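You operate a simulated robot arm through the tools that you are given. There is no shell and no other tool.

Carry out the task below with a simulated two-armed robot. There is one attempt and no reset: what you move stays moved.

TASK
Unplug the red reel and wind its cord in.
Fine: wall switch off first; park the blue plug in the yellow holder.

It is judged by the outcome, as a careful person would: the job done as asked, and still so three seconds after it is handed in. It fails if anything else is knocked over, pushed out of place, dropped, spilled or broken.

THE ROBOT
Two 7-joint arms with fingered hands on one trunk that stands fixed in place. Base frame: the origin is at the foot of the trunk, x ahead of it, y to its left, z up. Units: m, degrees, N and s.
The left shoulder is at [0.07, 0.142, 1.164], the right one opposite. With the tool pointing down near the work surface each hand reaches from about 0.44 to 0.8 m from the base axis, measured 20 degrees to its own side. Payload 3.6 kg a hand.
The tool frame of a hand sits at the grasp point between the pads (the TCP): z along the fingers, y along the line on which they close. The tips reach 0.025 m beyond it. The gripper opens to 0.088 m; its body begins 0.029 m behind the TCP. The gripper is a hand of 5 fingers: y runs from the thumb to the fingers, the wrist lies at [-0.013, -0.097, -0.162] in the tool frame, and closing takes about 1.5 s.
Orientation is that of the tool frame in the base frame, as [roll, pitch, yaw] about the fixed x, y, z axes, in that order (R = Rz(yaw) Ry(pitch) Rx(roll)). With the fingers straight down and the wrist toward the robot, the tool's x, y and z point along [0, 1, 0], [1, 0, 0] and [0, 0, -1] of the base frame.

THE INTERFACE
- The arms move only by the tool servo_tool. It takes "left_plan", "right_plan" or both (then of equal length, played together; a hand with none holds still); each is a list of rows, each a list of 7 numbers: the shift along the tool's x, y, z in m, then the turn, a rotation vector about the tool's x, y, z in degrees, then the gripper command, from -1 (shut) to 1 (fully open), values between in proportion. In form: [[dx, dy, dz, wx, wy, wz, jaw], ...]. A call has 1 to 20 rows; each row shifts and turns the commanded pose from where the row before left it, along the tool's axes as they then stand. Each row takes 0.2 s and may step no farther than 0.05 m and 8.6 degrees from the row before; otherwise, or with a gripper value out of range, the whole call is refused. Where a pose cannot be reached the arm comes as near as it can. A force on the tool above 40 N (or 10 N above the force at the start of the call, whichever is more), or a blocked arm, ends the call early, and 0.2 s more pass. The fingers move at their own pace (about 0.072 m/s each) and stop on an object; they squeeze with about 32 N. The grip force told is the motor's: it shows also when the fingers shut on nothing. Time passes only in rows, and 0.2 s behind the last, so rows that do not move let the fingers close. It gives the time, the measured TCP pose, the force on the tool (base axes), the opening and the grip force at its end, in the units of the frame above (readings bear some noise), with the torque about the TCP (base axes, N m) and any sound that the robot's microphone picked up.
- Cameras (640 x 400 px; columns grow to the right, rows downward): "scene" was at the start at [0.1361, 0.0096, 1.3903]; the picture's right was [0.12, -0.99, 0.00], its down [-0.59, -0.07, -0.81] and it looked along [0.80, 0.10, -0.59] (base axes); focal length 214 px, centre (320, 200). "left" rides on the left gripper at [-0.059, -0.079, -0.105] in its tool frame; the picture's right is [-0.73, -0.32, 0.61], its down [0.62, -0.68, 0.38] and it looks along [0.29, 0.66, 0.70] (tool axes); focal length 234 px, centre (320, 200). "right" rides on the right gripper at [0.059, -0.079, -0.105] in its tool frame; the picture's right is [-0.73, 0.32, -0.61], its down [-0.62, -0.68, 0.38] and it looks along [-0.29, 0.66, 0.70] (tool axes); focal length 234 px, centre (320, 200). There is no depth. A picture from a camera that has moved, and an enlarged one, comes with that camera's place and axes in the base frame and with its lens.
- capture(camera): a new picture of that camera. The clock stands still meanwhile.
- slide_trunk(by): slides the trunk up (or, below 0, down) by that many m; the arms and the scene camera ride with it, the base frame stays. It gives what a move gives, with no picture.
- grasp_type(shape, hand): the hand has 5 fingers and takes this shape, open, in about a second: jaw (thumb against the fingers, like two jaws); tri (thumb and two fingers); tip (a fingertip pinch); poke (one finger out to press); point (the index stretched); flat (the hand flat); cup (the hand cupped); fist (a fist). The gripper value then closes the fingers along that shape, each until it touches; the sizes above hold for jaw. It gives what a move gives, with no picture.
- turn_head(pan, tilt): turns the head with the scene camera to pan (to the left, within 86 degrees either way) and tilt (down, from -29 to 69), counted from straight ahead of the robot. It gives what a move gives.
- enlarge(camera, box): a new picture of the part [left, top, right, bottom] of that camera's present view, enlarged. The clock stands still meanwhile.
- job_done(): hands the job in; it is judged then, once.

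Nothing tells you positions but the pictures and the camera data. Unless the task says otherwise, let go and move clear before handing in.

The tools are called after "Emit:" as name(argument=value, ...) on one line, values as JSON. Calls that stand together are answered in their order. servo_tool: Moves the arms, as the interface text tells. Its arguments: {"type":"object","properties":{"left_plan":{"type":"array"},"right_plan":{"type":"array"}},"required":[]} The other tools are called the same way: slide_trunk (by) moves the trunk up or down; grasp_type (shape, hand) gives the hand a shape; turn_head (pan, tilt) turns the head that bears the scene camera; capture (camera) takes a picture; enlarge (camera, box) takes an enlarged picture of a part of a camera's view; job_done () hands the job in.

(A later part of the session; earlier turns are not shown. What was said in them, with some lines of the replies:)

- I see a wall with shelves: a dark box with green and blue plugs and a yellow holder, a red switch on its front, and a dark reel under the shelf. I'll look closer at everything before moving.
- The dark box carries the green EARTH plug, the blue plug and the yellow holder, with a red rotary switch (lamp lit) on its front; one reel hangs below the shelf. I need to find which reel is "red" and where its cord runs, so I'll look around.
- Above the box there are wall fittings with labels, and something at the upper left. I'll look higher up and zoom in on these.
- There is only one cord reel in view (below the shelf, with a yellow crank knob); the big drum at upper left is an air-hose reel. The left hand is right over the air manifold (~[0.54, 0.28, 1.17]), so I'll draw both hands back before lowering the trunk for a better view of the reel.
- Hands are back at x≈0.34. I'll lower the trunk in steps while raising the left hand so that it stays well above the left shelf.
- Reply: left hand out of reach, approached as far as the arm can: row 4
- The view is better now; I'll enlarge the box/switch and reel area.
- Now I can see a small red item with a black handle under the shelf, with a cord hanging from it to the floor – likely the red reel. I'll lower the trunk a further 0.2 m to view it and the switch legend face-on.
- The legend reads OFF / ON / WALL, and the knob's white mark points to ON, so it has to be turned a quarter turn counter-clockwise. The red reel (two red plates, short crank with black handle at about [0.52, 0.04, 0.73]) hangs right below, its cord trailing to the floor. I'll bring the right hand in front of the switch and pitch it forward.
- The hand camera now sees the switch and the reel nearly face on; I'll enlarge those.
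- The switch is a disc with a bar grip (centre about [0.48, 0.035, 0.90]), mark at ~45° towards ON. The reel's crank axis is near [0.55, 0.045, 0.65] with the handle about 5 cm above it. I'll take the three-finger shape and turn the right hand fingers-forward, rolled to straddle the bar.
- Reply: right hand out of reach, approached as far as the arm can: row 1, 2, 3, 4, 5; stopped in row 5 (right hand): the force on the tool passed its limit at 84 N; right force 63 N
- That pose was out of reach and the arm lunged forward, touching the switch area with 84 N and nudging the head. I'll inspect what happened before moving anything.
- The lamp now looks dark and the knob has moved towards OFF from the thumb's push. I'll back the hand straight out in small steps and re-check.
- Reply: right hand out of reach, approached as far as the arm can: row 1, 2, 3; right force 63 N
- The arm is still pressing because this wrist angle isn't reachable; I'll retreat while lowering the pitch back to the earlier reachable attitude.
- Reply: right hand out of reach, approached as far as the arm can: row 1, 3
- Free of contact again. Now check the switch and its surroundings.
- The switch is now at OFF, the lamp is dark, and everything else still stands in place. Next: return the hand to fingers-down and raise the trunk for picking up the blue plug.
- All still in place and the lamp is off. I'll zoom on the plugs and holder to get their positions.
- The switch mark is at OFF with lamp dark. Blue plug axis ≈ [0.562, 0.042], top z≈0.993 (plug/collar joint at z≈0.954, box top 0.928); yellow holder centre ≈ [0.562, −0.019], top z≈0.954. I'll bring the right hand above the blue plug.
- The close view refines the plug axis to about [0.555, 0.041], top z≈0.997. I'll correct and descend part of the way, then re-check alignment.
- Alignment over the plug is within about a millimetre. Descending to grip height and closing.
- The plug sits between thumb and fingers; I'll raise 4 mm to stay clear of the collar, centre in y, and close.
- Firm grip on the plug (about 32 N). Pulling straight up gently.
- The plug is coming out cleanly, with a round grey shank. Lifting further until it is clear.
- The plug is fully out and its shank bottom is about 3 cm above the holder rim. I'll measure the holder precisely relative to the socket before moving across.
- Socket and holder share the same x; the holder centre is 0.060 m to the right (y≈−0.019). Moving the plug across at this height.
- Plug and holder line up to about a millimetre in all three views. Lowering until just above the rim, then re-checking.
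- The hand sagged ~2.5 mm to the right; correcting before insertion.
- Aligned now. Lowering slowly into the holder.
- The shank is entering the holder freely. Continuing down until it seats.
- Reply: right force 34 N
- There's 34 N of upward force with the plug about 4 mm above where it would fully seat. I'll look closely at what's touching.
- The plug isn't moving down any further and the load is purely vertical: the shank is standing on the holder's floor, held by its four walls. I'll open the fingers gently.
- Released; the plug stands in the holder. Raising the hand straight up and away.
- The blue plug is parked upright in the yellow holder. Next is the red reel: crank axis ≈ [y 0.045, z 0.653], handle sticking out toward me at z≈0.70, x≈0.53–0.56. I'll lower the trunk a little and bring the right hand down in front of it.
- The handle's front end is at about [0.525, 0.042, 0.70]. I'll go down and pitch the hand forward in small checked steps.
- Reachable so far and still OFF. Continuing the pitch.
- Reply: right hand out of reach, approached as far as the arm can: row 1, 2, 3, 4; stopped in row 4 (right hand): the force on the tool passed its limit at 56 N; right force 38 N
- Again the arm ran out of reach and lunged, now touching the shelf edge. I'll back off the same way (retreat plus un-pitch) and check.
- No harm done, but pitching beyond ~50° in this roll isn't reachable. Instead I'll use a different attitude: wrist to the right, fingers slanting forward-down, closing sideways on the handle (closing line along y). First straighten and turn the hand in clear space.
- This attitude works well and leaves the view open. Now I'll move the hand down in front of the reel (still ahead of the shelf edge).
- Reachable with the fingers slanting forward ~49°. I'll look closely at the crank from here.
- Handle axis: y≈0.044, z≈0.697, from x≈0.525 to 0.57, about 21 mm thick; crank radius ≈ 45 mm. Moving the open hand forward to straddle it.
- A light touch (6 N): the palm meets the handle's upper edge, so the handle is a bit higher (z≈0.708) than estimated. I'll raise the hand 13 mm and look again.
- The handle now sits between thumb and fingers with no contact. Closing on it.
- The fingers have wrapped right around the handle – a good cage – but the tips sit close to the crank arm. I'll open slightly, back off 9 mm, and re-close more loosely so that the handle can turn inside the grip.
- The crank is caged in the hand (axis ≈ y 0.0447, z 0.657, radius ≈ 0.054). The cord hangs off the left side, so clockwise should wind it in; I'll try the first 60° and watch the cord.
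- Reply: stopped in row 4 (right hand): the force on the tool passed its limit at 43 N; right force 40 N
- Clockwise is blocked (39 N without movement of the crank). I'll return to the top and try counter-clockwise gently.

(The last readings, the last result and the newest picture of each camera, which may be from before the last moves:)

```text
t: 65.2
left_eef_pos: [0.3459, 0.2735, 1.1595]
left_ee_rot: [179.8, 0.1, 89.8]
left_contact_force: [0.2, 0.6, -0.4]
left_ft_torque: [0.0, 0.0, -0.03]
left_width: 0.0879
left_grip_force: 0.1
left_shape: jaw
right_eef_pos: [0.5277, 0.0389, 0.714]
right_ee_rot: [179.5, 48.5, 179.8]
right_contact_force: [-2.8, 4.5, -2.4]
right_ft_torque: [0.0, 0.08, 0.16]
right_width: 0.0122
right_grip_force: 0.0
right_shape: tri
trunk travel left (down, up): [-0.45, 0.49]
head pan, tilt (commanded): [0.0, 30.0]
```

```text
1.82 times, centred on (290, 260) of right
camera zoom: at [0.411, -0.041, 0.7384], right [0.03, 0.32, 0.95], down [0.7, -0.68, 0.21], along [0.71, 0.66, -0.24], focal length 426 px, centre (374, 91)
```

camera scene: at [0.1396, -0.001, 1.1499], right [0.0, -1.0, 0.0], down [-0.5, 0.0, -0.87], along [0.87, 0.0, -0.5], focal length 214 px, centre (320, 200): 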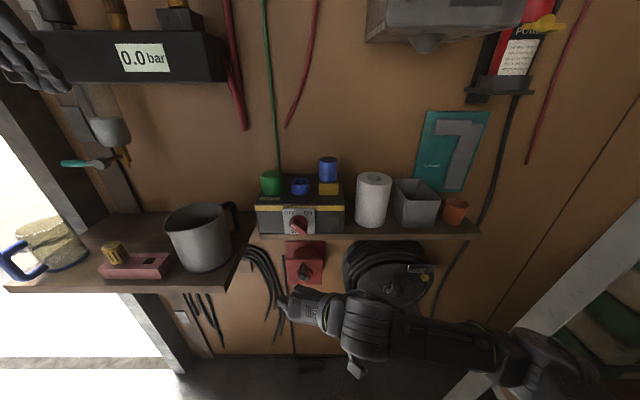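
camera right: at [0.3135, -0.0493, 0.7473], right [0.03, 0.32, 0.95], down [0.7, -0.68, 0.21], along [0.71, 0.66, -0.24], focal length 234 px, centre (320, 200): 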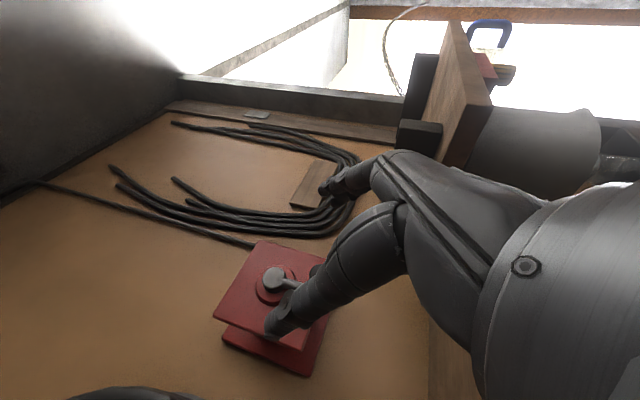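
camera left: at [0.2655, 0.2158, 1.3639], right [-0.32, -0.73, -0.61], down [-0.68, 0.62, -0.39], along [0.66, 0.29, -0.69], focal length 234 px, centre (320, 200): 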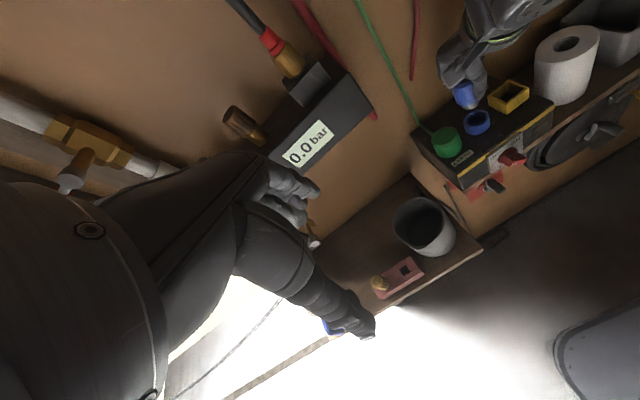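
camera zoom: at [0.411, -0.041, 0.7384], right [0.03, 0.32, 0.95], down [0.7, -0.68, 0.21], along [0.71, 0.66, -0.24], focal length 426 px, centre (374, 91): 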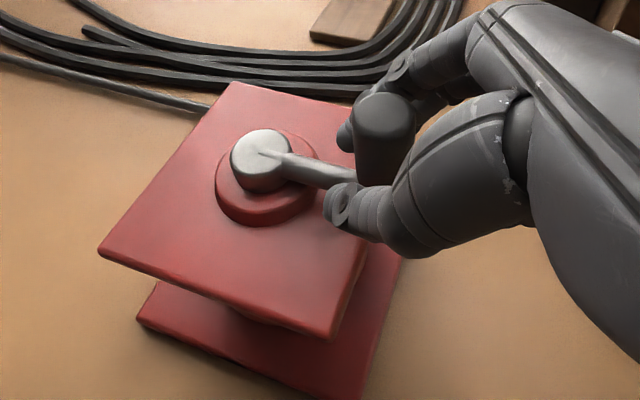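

Emit:
servo_tool(right_plan=[[0.00138, 0.01398, 0.00122, 0, 0, 0, -0.75], [0.00403, 0.01302, 0.00358, 0, 0, 0, -0.75], [0.00642, 0.01118, 0.0057, 0, 0, 0, -0.75]])

Emit:
enlarge(camera="right", box=[190, 150, 390, 370])

Emit:
enlarge(camera="scene", box=[230, 220, 370, 390])

```text
t: 66.0
left_eef_pos: [0.3453, 0.2727, 1.1593]
left_ee_rot: [179.7, 0.1, 89.9]
left_contact_force: [0.0, 0.6, -0.3]
left_ft_torque: [0.01, 0.02, 0.0]
left_width: 0.0875
left_grip_force: 0.0
left_shape: jaw
right_eef_pos: [0.5282, 0.0771, 0.6979]
right_ee_rot: [179.7, 48.3, 179.9]
right_contact_force: [-0.2, -1.1, -0.4]
right_ft_torque: [-0.01, 0.0, 0.0]
right_width: 0.0111
right_grip_force: 0.1
right_shape: tri
trunk travel left (down, up): [-0.45, 0.49]
head pan, tilt (commanded): [0.0, 30.0]
```

```text
1.82 times, centred on (290, 260) of right
camera zoom: at [0.4115, -0.003, 0.723], right [0.03, 0.32, 0.95], down [0.7, -0.68, 0.21], along [0.71, 0.66, -0.24], focal length 426 px, centre (374, 91)
```

zoom: 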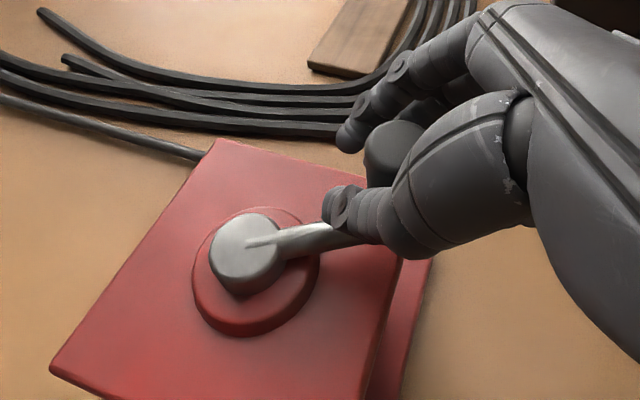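

```text
2.35 times, centred on (300, 305) of scene
camera zoom: at [0.1399, -0.0009, 1.1499], right [0.0, -1.0, 0.0], down [-0.5, 0.0, -0.87], along [0.87, 0.0, -0.5], focal length 505 px, centre (367, -47)
```

zoom: 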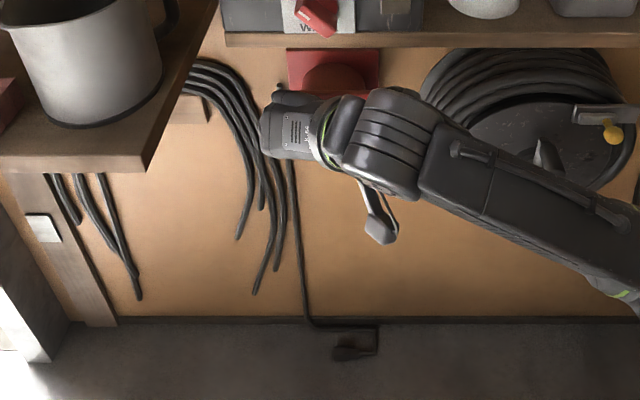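

Counter-clockwise turns freely and the cord's end on the floor has moved toward the reel – that is the winding direction. Continuing round to the bottom, then checking clearances.

Emit:
servo_tool(right_plan=[[0.01054, 0.013, 0.00936, 0, 0, 0, -0.75], [0.01294, 0.0063, 0.01149, 0, 0, 0, -0.75], [0.01376, 0, 0.01222, 0, 0, 0, -0.75], [0.01294, -0.0063, 0.01149, 0, 0, 0, -0.75], [0.01054, -0.01183, 0.00936, 0, 0, 0, -0.75], [0.00689, -0.01594, 0.00611, 0, 0, 0, -0.75], [0.00239, -0.01813, 0.00212, 0, 0, 0, -0.75]])

Emit:
enlarge(camera="right", box=[190, 150, 390, 370])

Emit:
enlarge(camera="scene", box=[230, 220, 370, 390])

```text
t: 67.5
left_eef_pos: [0.3457, 0.2724, 1.1591]
left_ee_rot: [179.7, 0.0, 89.9]
left_contact_force: [0.2, -0.3, -0.2]
left_ft_torque: [-0.03, 0.0, -0.01]
left_width: 0.0877
left_grip_force: 0.1
left_shape: jaw
right_eef_pos: [0.5287, 0.0434, 0.6022]
right_ee_rot: [179.4, 48.5, 179.7]
right_contact_force: [0.0, -0.5, -1.6]
right_ft_torque: [-0.01, 0.03, 0.0]
right_width: 0.0112
right_grip_force: 0.1
right_shape: tri
trunk travel left (down, up): [-0.45, 0.49]
head pan, tilt (commanded): [0.0, 30.0]
```

```text
1.82 times, centred on (290, 260) of right
camera zoom: at [0.4122, -0.0362, 0.6282], right [0.03, 0.32, 0.95], down [0.7, -0.68, 0.21], along [0.71, 0.66, -0.24], focal length 426 px, centre (374, 91)
```

zoom: 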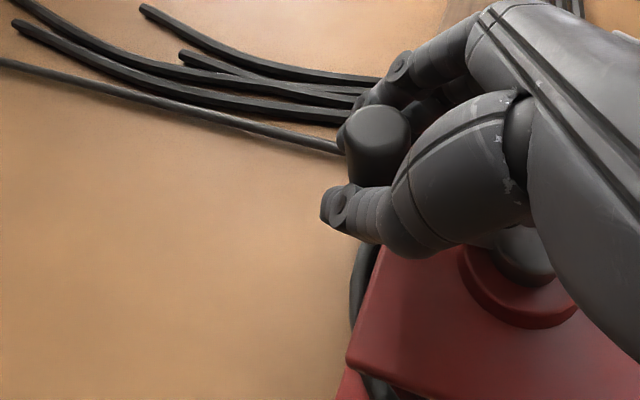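

```text
2.35 times, centred on (300, 305) of scene
camera zoom: at [0.1398, -0.0015, 1.1499], right [0.0, -1.0, 0.0], down [-0.5, 0.0, -0.87], along [0.87, 0.0, -0.5], focal length 505 px, centre (367, -47)
```

zoom: 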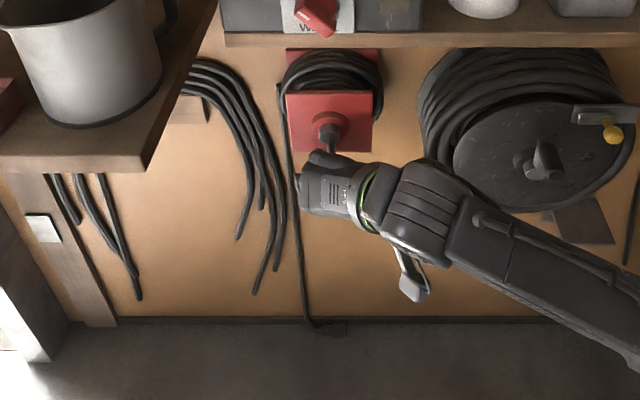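

Winding works very well – the drum is filling and the floor loop is nearly gone. Continuing up the right side, checking clearance.

Emit:
servo_tool(right_plan=[[-0.00239, -0.01813, -0.00212, 0, 0, 0, -0.75], [-0.00689, -0.01594, -0.00611, 0, 0, 0, -0.75], [-0.01054, -0.01183, -0.00936, 0, 0, 0, -0.75], [-0.01294, -0.0063, -0.01149, 0, 0, 0, -0.75], [-0.01376, 0, -0.01222, 0, 0, 0, -0.75]])

Emit:
enlarge(camera="right", box=[190, 150, 390, 370])

Emit:
enlarge(camera="scene", box=[230, 220, 370, 390])

```text
t: 68.8
left_eef_pos: [0.3442, 0.273, 1.1585]
left_ee_rot: [179.8, 0.1, 89.9]
left_contact_force: [0.0, -1.3, 0.8]
left_ft_torque: [0.0, 0.0, -0.02]
left_width: 0.0876
left_grip_force: 0.0
left_shape: jaw
right_eef_pos: [0.529, -0.0081, 0.6673]
right_ee_rot: [179.3, 48.4, 179.7]
right_contact_force: [-3.0, 0.3, -1.9]
right_ft_torque: [-0.03, 0.07, 0.05]
right_width: 0.0115
right_grip_force: 0.1
right_shape: tri
trunk travel left (down, up): [-0.45, 0.49]
head pan, tilt (commanded): [0.0, 30.0]
```

```text
1.82 times, centred on (290, 260) of right
camera zoom: at [0.4129, -0.0874, 0.6934], right [0.03, 0.32, 0.95], down [0.7, -0.68, 0.21], along [0.71, 0.66, -0.24], focal length 426 px, centre (374, 91)
```

zoom: 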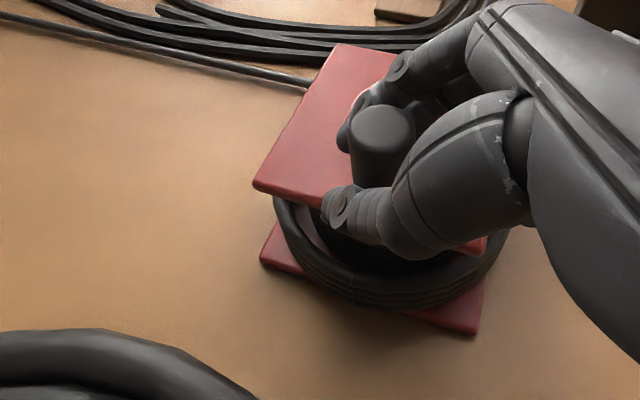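

```text
2.35 times, centred on (300, 305) of scene
camera zoom: at [0.1394, -0.0007, 1.1499], right [0.0, -1.0, 0.0], down [-0.5, 0.0, -0.87], along [0.87, 0.0, -0.5], focal length 505 px, centre (367, -47)
```

zoom: 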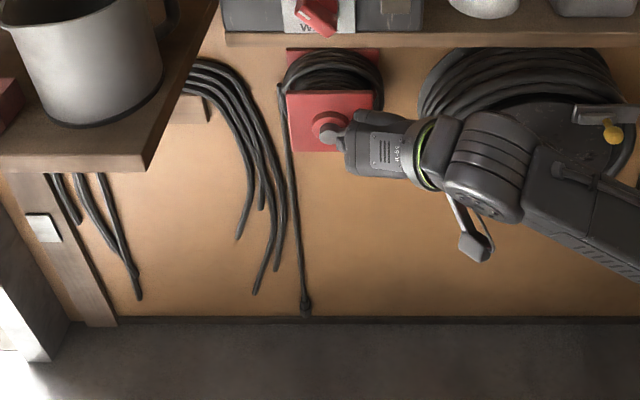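

The cord end has just left the floor. Continuing with most of another turn.

Emit:
servo_tool(right_plan=[[-0.01294, 0.0063, -0.01149, 0, 0, 0, -0.75], [-0.01054, 0.01183, -0.00936, 0, 0, 0, -0.75], [-0.00689, 0.01594, -0.00611, 0, 0, 0, -0.75], [-0.00239, 0.01813, -0.00212, 0, 0, 0, -0.75], [0.00239, 0.01813, 0.00212, 0, 0, 0, -0.75], [0.00689, 0.01594, 0.00611, 0, 0, 0, -0.75], [0.01054, 0.01183, 0.00936, 0, 0, 0, -0.75], [0.01294, 0.0063, 0.01149, 0, 0, 0, -0.75], [0.01376, 0, 0.01222, 0, 0, 0, -0.75], [0.01294, -0.0063, 0.01149, 0, 0, 0, -0.75]])

Emit:
enlarge(camera="scene", box=[230, 220, 370, 390])

Emit:
enlarge(camera="right", box=[190, 150, 390, 370])

```text
t: 71.0
left_eef_pos: [0.3459, 0.2727, 1.1594]
left_ee_rot: [179.9, 0.0, 90.0]
left_contact_force: [0.4, -0.7, 0.0]
left_ft_torque: [0.0, -0.02, -0.01]
left_width: 0.0879
left_grip_force: 0.0
left_shape: jaw
right_eef_pos: [0.5305, 0.0894, 0.6297]
right_ee_rot: [179.6, 48.5, 179.9]
right_contact_force: [-1.2, -1.2, -0.1]
right_ft_torque: [-0.02, 0.01, 0.02]
right_width: 0.011
right_grip_force: 0.0
right_shape: tri
trunk travel left (down, up): [-0.45, 0.49]
head pan, tilt (commanded): [0.0, 30.0]
```

```text
2.35 times, centred on (300, 305) of scene
camera zoom: at [0.1397, -0.0011, 1.1499], right [0.0, -1.0, 0.0], down [-0.5, 0.0, -0.87], along [0.87, 0.0, -0.5], focal length 505 px, centre (367, -47)
```

zoom: 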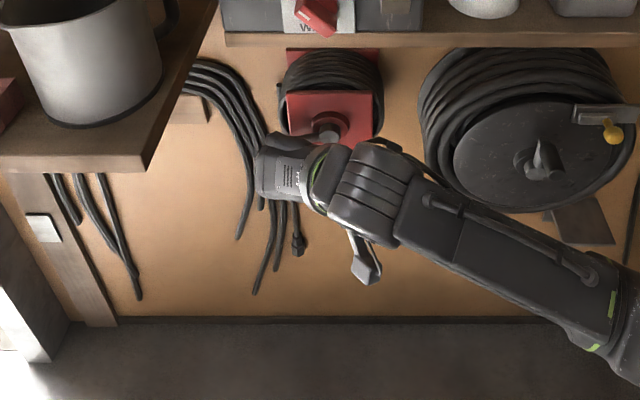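

```text
1.82 times, centred on (290, 260) of right
camera zoom: at [0.4135, 0.0101, 0.6554], right [0.03, 0.32, 0.95], down [0.7, -0.68, 0.21], along [0.71, 0.66, -0.24], focal length 426 px, centre (374, 91)
```

zoom: 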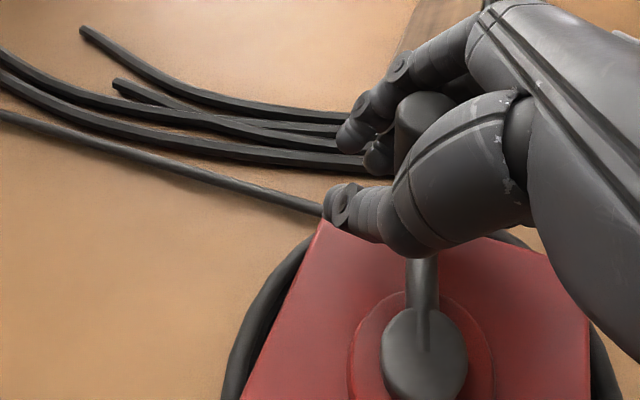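

The plug end has risen to about z≈0.33; roughly half a turn to go. Continuing with smaller portions.

Emit:
servo_tool(right_plan=[[0.01054, -0.01183, 0.00936, 0, 0, 0, -0.75], [0.00689, -0.01594, 0.00611, 0, 0, 0, -0.75], [0.00239, -0.01813, 0.00212, 0, 0, 0, -0.75], [-0.00239, -0.01813, -0.00212, 0, 0, 0, -0.75], [-0.00689, -0.01594, -0.00611, 0, 0, 0, -0.75]])

Emit:
enlarge(camera="scene", box=[230, 220, 370, 390])

```text
t: 72.2
left_eef_pos: [0.3454, 0.2728, 1.1601]
left_ee_rot: [179.8, 0.2, 89.9]
left_contact_force: [0.1, 0.2, -0.6]
left_ft_torque: [0.01, -0.02, -0.04]
left_width: 0.0876
left_grip_force: 0.1
left_shape: jaw
right_eef_pos: [0.5294, 0.0106, 0.6158]
right_ee_rot: [179.4, 48.5, 179.7]
right_contact_force: [0.5, -0.3, -0.5]
right_ft_torque: [0.03, 0.02, 0.01]
right_width: 0.0113
right_grip_force: 0.0
right_shape: tri
trunk travel left (down, up): [-0.45, 0.49]
head pan, tilt (commanded): [0.0, 30.0]
```

```text
2.35 times, centred on (300, 305) of scene
camera zoom: at [0.1396, -0.0012, 1.1499], right [0.0, -1.0, 0.0], down [-0.5, 0.0, -0.87], along [0.87, 0.0, -0.5], focal length 505 px, centre (367, -47)
```

zoom: 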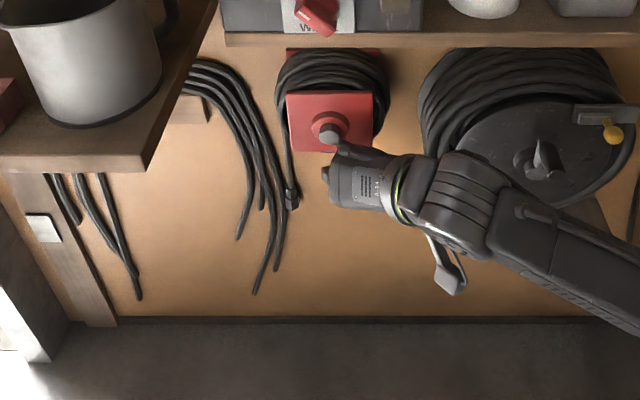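

Emit:
servo_tool(right_plan=[[-0.01054, -0.01183, -0.00936, 0, 0, 0, -0.75], [-0.01294, -0.0063, -0.01149, 0, 0, 0, -0.75], [-0.01376, 0, -0.01222, 0, 0, 0, -0.75]])

Emit:
enlarge(camera="scene", box=[250, 220, 350, 330])

```text
t: 73.0
left_eef_pos: [0.3465, 0.2719, 1.1597]
left_ee_rot: [179.8, 0.1, 89.8]
left_contact_force: [-0.7, 0.1, 0.3]
left_ft_torque: [-0.01, 0.03, 0.02]
left_width: 0.0878
left_grip_force: 0.0
left_shape: jaw
right_eef_pos: [0.5286, -0.0065, 0.6633]
right_ee_rot: [179.4, 48.4, 179.7]
right_contact_force: [1.5, -1.1, -0.6]
right_ft_torque: [-0.02, -0.01, -0.02]
right_width: 0.0111
right_grip_force: 0.1
right_shape: tri
trunk travel left (down, up): [-0.45, 0.49]
head pan, tilt (commanded): [0.0, 30.0]
```

```text
3.64 times, centred on (300, 275) of scene
camera zoom: at [0.1399, -0.0011, 1.1499], right [0.0, -1.0, 0.0], down [-0.5, 0.0, -0.87], along [0.87, 0.0, -0.5], focal length 780 px, centre (393, -73)
```

zoom: 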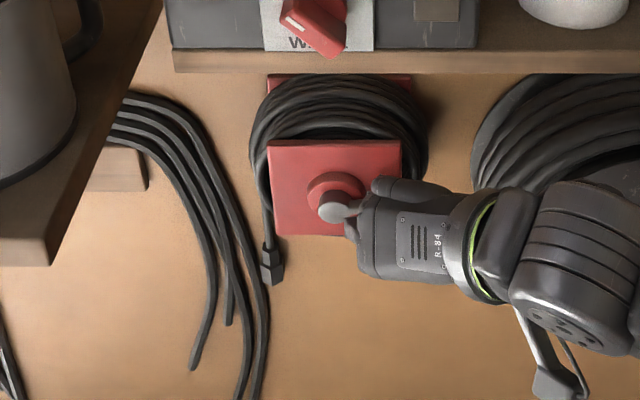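

The cord end is just below the reel. A little more, in small steps until it is fully in.

Emit:
servo_tool(right_plan=[[-0.01294, 0.0063, -0.01149, 0, 0, 0, -0.75], [-0.01054, 0.01183, -0.00936, 0, 0, 0, -0.75]])

Emit:
enlarge(camera="scene", box=[250, 220, 350, 330])

```text
t: 73.5
left_eef_pos: [0.3463, 0.2722, 1.1592]
left_ee_rot: [179.8, 0.1, 89.9]
left_contact_force: [-1.4, 0.9, -0.5]
left_ft_torque: [-0.05, 0.04, -0.01]
left_width: 0.0877
left_grip_force: 0.0
left_shape: jaw
right_eef_pos: [0.5274, 0.0105, 0.6944]
right_ee_rot: [179.6, 48.4, 179.9]
right_contact_force: [0.7, -0.7, -1.2]
right_ft_torque: [0.01, 0.03, -0.01]
right_width: 0.0109
right_grip_force: 0.1
right_shape: tri
trunk travel left (down, up): [-0.45, 0.49]
head pan, tilt (commanded): [0.0, 30.0]
```

```text
3.64 times, centred on (300, 275) of scene
camera zoom: at [0.1399, -0.0008, 1.1498], right [0.0, -1.0, 0.0], down [-0.5, 0.0, -0.87], along [0.87, 0.0, -0.5], focal length 780 px, centre (393, -73)
```

zoom: 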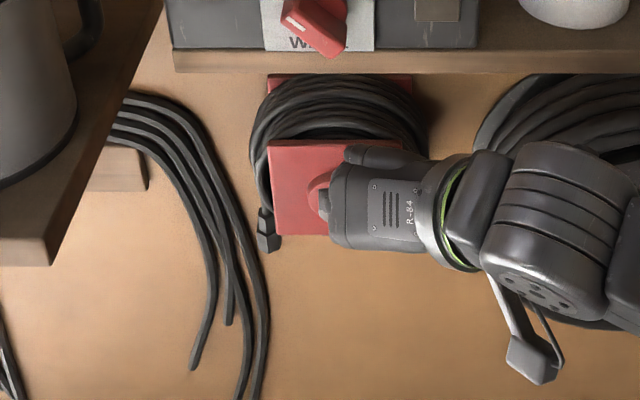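

Emit:
servo_tool(right_plan=[[-0.00689, 0.01594, -0.00611, 0, 0, 0, -0.75], [-0.00239, 0.01813, -0.00212, 0, 0, 0, -0.75]])

Emit:
enlarge(camera="scene", box=[250, 220, 350, 330])

Emit:
capture(camera="right")

```text
t: 74.2
left_eef_pos: [0.3447, 0.2715, 1.1595]
left_ee_rot: [179.8, 0.2, 89.9]
left_contact_force: [0.0, 0.2, 0.3]
left_ft_torque: [0.0, 0.0, -0.02]
left_width: 0.088
left_grip_force: 0.0
left_shape: jaw
right_eef_pos: [0.5281, 0.0456, 0.7071]
right_ee_rot: [179.5, 48.5, 179.8]
right_contact_force: [-1.0, -0.2, -0.1]
right_ft_torque: [-0.01, 0.0, 0.01]
right_width: 0.0113
right_grip_force: 0.2
right_shape: tri
trunk travel left (down, up): [-0.45, 0.49]
head pan, tilt (commanded): [0.0, 30.0]
```

```text
3.64 times, centred on (300, 275) of scene
camera zoom: at [0.1396, -0.0007, 1.1499], right [0.0, -1.0, 0.0], down [-0.5, 0.0, -0.87], along [0.87, 0.0, -0.5], focal length 780 px, centre (393, -73)
```

zoom: 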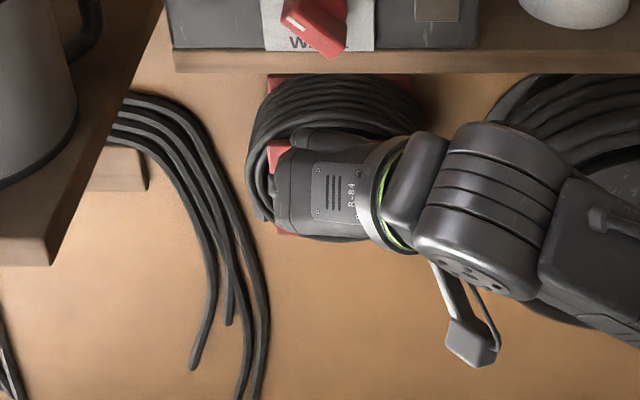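

```text
taken
camera right: at [0.4112, -0.0342, 0.7332], right [0.03, 0.32, 0.95], down [0.7, -0.68, 0.21], along [0.71, 0.66, -0.24], focal length 234 px, centre (320, 200)
```

right: 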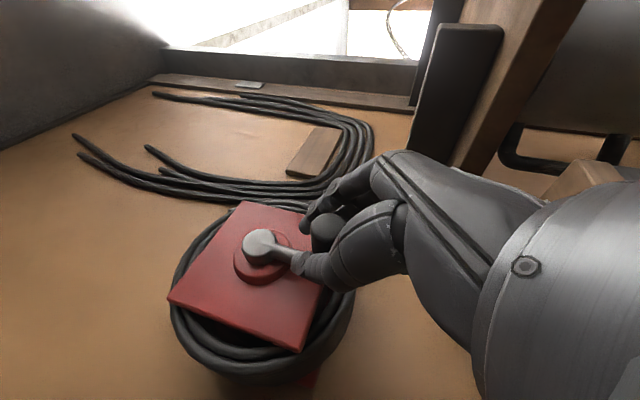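

The cord appears to be completely on the drum after two turns. I'll check whether there is anything left by gently turning a bit further.

Emit:
servo_tool(right_plan=[[0.00239, 0.01813, 0.00212, 0, 0, 0, -0.75]])

Emit:
enlarge(camera="scene", box=[250, 220, 350, 330])

Emit:
enlarge(camera="right", box=[140, 160, 360, 390])

```text
t: 74.5
left_eef_pos: [0.3455, 0.2708, 1.1595]
left_ee_rot: [179.8, -0.1, 89.8]
left_contact_force: [0.0, 0.7, 0.2]
left_ft_torque: [0.02, -0.03, 0.02]
left_width: 0.0878
left_grip_force: 0.0
left_shape: jaw
right_eef_pos: [0.5294, 0.0594, 0.7043]
right_ee_rot: [179.5, 48.4, 179.7]
right_contact_force: [-1.5, -11.1, -2.8]
right_ft_torque: [0.09, -0.04, 0.0]
right_width: 0.014
right_grip_force: 0.1
right_shape: tri
trunk travel left (down, up): [-0.45, 0.49]
head pan, tilt (commanded): [0.0, 30.0]
```

```text
3.64 times, centred on (300, 275) of scene
camera zoom: at [0.1399, -0.0029, 1.1498], right [0.0, -1.0, 0.0], down [-0.5, 0.0, -0.87], along [0.87, 0.0, -0.5], focal length 780 px, centre (393, -73)
```

zoom: 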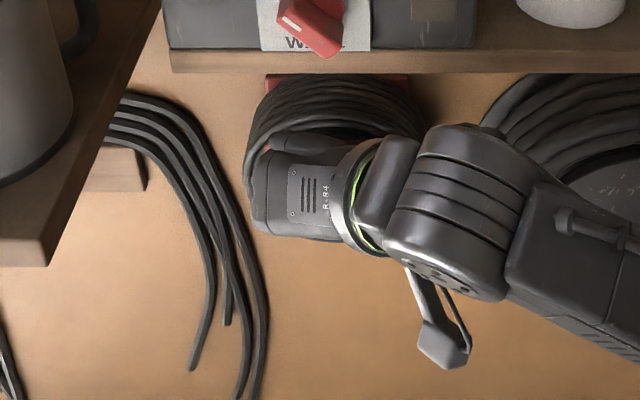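

```text
1.74 times, centred on (250, 275) of right
camera zoom: at [0.412, -0.0206, 0.7301], right [0.03, 0.32, 0.95], down [0.7, -0.68, 0.21], along [0.71, 0.66, -0.24], focal length 407 px, centre (442, 70)
```

zoom: 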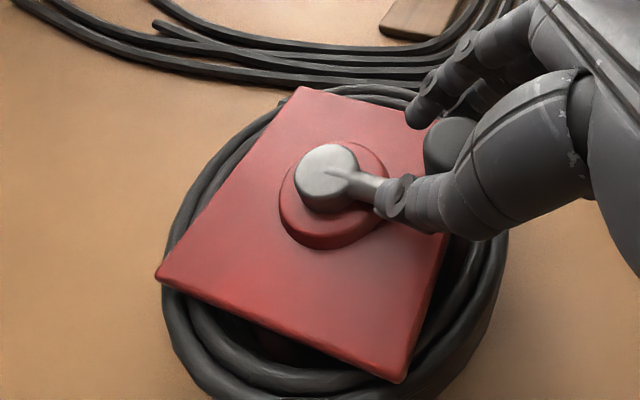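

There's an end stop (11 N resistance): the cord is fully wound. I'll ease off, open the hand fully and back straight out.

Emit:
servo_tool(right_plan=[[-0.0024, -0.012, -0.0021, 0, 0, 0, -0.75], [0, 0, 0, 0, 0, 0, -0.5], [0, 0, 0, 0, 0, 0, 0.0], [0, 0, 0, 0, 0, 0, 0.5], [0, 0, 0, 0, 0, 0, 1], [0, 0, 0, 0, 0, 0, 1], [0, 0, 0, 0, 0, 0, 1]])

Emit:
enlarge(camera="right", box=[140, 160, 360, 390])

```text
t: 76.2
left_eef_pos: [0.3452, 0.2739, 1.1597]
left_ee_rot: [179.8, 0.1, 90.0]
left_contact_force: [0.4, 0.1, -0.9]
left_ft_torque: [-0.01, 0.01, 0.03]
left_width: 0.0875
left_grip_force: 0.2
left_shape: jaw
right_eef_pos: [0.5292, 0.0493, 0.7091]
right_ee_rot: [179.5, 48.4, 179.9]
right_contact_force: [0.5, -1.0, -1.1]
right_ft_torque: [-0.03, 0.0, 0.0]
right_width: 0.0876
right_grip_force: 0.0
right_shape: tri
trunk travel left (down, up): [-0.45, 0.49]
head pan, tilt (commanded): [0.0, 30.0]
```

```text
1.74 times, centred on (250, 275) of right
camera zoom: at [0.4119, -0.0311, 0.734], right [0.03, 0.32, 0.95], down [0.7, -0.68, 0.21], along [0.71, 0.66, -0.24], focal length 407 px, centre (442, 70)
```

zoom: 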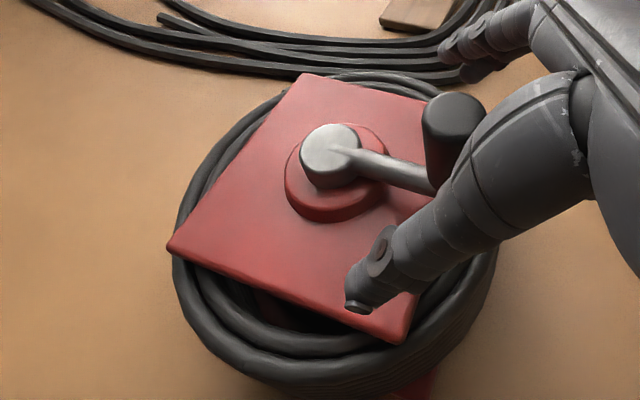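

Emit:
servo_tool(right_plan=[[0.0066, -0.001, -0.0075, 0, 0, 0, 1], [0.0133, 0, -0.015, 0, 0, 0, 1], [0.0133, -0.002, -0.015, 0, 0, 0, 1], [0.0133, -0.003, -0.015, 0, 0, 0, 1], [0.0133, -0.004, -0.015, 0, 0, 0, 1], [0.0066, -0.005, -0.0075, 0, 0, 0, 1]])

Emit:
capture(camera="scene")

Emit:
capture(camera="right")

```text
t: 77.5
left_eef_pos: [0.3443, 0.2726, 1.1605]
left_ee_rot: [179.8, 0.1, 89.9]
left_contact_force: [-0.3, 0.2, 0.8]
left_ft_torque: [0.0, -0.03, -0.02]
left_width: 0.0879
left_grip_force: 0.1
left_shape: jaw
right_eef_pos: [0.4281, 0.0362, 0.7098]
right_ee_rot: [179.6, 48.5, 179.9]
right_contact_force: [0.2, -0.5, 0.0]
right_ft_torque: [0.0, 0.0, -0.02]
right_width: 0.0875
right_grip_force: 0.1
right_shape: tri
trunk travel left (down, up): [-0.45, 0.49]
head pan, tilt (commanded): [0.0, 30.0]
```

```text
taken
camera scene: at [0.1396, -0.001, 1.1499], right [0.0, -1.0, 0.0], down [-0.5, 0.0, -0.87], along [0.87, 0.0, -0.5], focal length 214 px, centre (320, 200)
```

scene: 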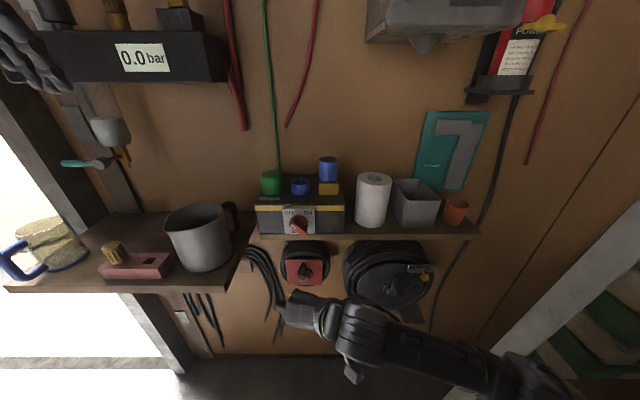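

```text
taken
camera right: at [0.3118, -0.0445, 0.7358], right [0.03, 0.32, 0.95], down [0.7, -0.68, 0.21], along [0.71, 0.66, -0.24], focal length 234 px, centre (320, 200)
```

right: 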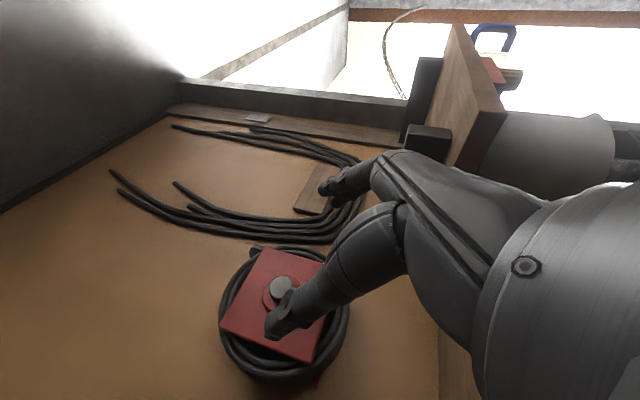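

Emit:
enlarge(camera="scene", box=[240, 140, 350, 300])

Emit:
enlarge(camera="right", box=[190, 220, 370, 390])

Emit:
enlarge(camera="scene", box=[320, 150, 480, 330])

```text
2.50 times, centred on (295, 220) of scene
camera zoom: at [0.1396, -0.001, 1.1499], right [0.0, -1.0, 0.0], down [-0.5, 0.0, -0.87], along [0.87, 0.0, -0.5], focal length 536 px, centre (382, 150)
```

zoom: 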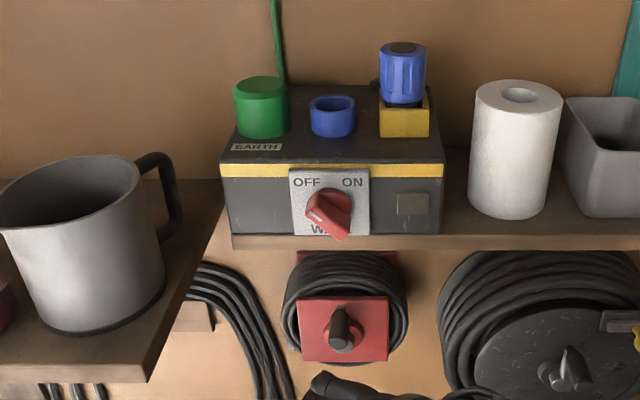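

```text
2.35 times, centred on (280, 305) of right
camera zoom: at [0.3118, -0.0445, 0.7358], right [0.03, 0.32, 0.95], down [0.7, -0.68, 0.21], along [0.71, 0.66, -0.24], focal length 551 px, centre (414, -47)
```

zoom: 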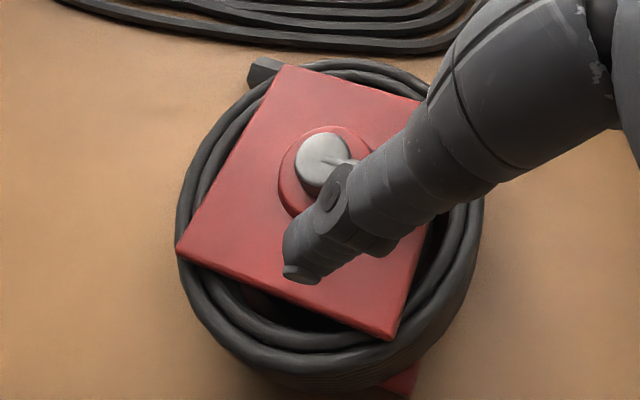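

```text
2.22 times, centred on (400, 240) of scene
camera zoom: at [0.1396, -0.001, 1.1499], right [0.0, -1.0, 0.0], down [-0.5, 0.0, -0.87], along [0.87, 0.0, -0.5], focal length 477 px, centre (142, 111)
```

zoom: 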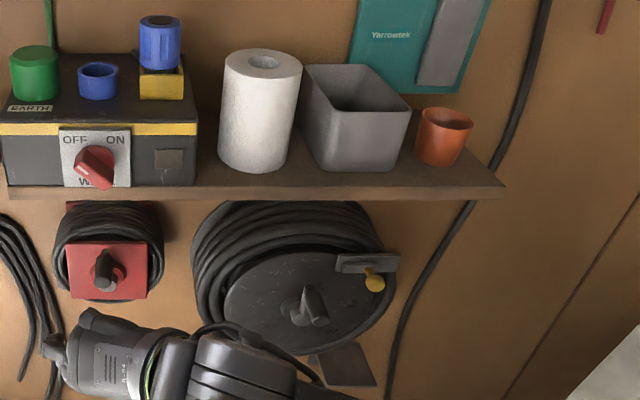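

Everything looks right: switch OFF with the lamp dark, cord wound onto the red reel and staying put. I'll check how deep the blue plug sits in the yellow holder.

Emit:
enlarge(camera="scene", box=[310, 150, 346, 200])

Emit:
enlarge(camera="left", box=[440, 20, 580, 150])

```text
8.00 times, centred on (328, 175) of scene
camera zoom: at [0.1396, -0.001, 1.1499], right [0.0, -1.0, 0.0], down [-0.5, 0.0, -0.87], along [0.87, 0.0, -0.5], focal length 1716 px, centre (256, 400)
```

zoom: 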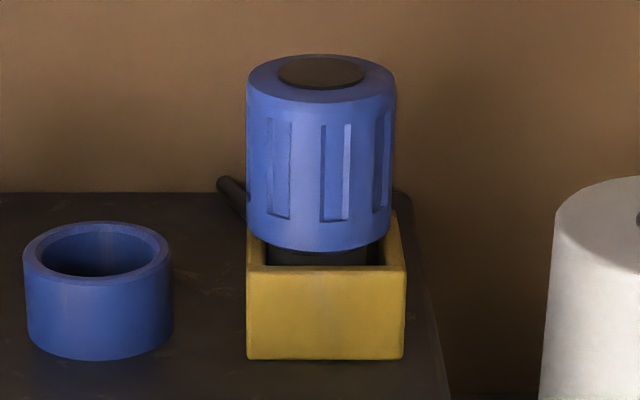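

```text
3.08 times, centred on (510, 85) of left
camera zoom: at [0.2656, 0.2147, 1.264], right [-0.32, -0.73, -0.61], down [-0.68, 0.62, -0.39], along [0.66, 0.29, -0.69], focal length 720 px, centre (-265, 554)
```

zoom: 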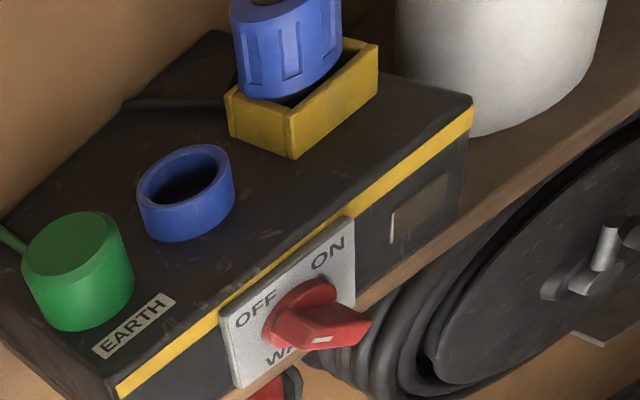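

The plug stands upright with its shank down inside the holder, resting on its floor. I'll move the right hand a little further aside and take a last look before handing in.

Emit:
servo_tool(right_plan=[[0, -0.015, 0, 0, 0, 0, 1], [0, -0.02, 0, 0, 0, 0, 1], [0, -0.02, 0, 0, 0, 0, 1], [0, -0.015, 0, 0, 0, 0, 1], [0, 0, 0, 0, 0, 0, 1], [0, 0, 0, 0, 0, 0, 1]])

Emit:
capture(camera="scene")

Emit:
enlarge(camera="scene", box=[230, 140, 390, 300])

```text
t: 79.0
left_eef_pos: [0.3436, 0.2724, 1.1597]
left_ee_rot: [179.9, 0.0, 89.9]
left_contact_force: [0.6, -0.1, -0.3]
left_ft_torque: [0.01, -0.02, -0.03]
left_width: 0.0876
left_grip_force: 0.0
left_shape: jaw
right_eef_pos: [0.4302, -0.0347, 0.7094]
right_ee_rot: [179.5, 48.5, 179.8]
right_contact_force: [-0.1, 0.3, -0.2]
right_ft_torque: [-0.01, 0.01, 0.02]
right_width: 0.0876
right_grip_force: 0.0
right_shape: tri
trunk travel left (down, up): [-0.45, 0.49]
head pan, tilt (commanded): [0.0, 30.0]
```

```text
taken
camera scene: at [0.1396, -0.001, 1.1499], right [0.0, -1.0, 0.0], down [-0.5, 0.0, -0.87], along [0.87, 0.0, -0.5], focal length 214 px, centre (320, 200)
```

scene: 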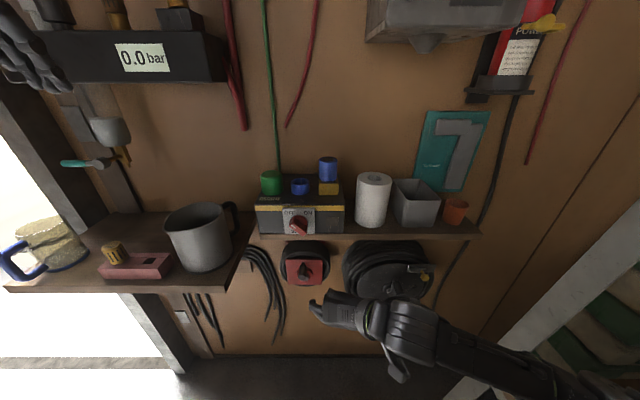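

```text
2.50 times, centred on (310, 220) of scene
camera zoom: at [0.1396, -0.001, 1.1499], right [0.0, -1.0, 0.0], down [-0.5, 0.0, -0.87], along [0.87, 0.0, -0.5], focal length 536 px, centre (345, 150)
```

zoom: 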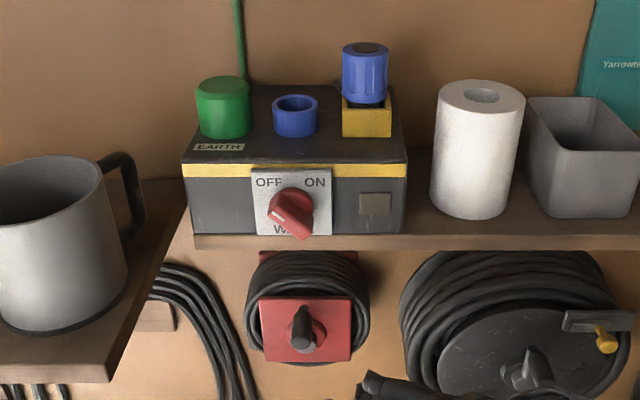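

The switch points to OFF and its lamp is dark. The blue plug is parked in the yellow holder, and the red reel's cord is fully wound with nothing left on the floor. Nothing else has moved, and both hands are clear, so I'm handing in.

Emit:
job_done()

```text
The job is handed in.
```

The red reel is unplugged and its cord is fully wound in, and I've handed the job in.

- **Switch:** The wall switch is at OFF and its lamp is dark. It was turned by accident: my hand lunged forward and knocked the knob while I was getting into position. It was at OFF before I touched the plug, so the order you asked for held.
- **Plug:** The blue plug stands upright in the yellow holder, with its shank inside. It sits about 5 mm above the rim. It would not go lower under about 34 N, so I believe it is resting on the holder's floor, though I couldn't see that directly.
- **Reel:** I wound the cord counter-clockwise for two turns until it reached its end stop. The end of the cord is at the reel and nothing is left on the floor.

The hand hit things twice when the arm ran out of reach: the switch area at about 84 N, and the shelf edge at about 56 N. In the last pictures nothing else had moved, and both hands are clear.
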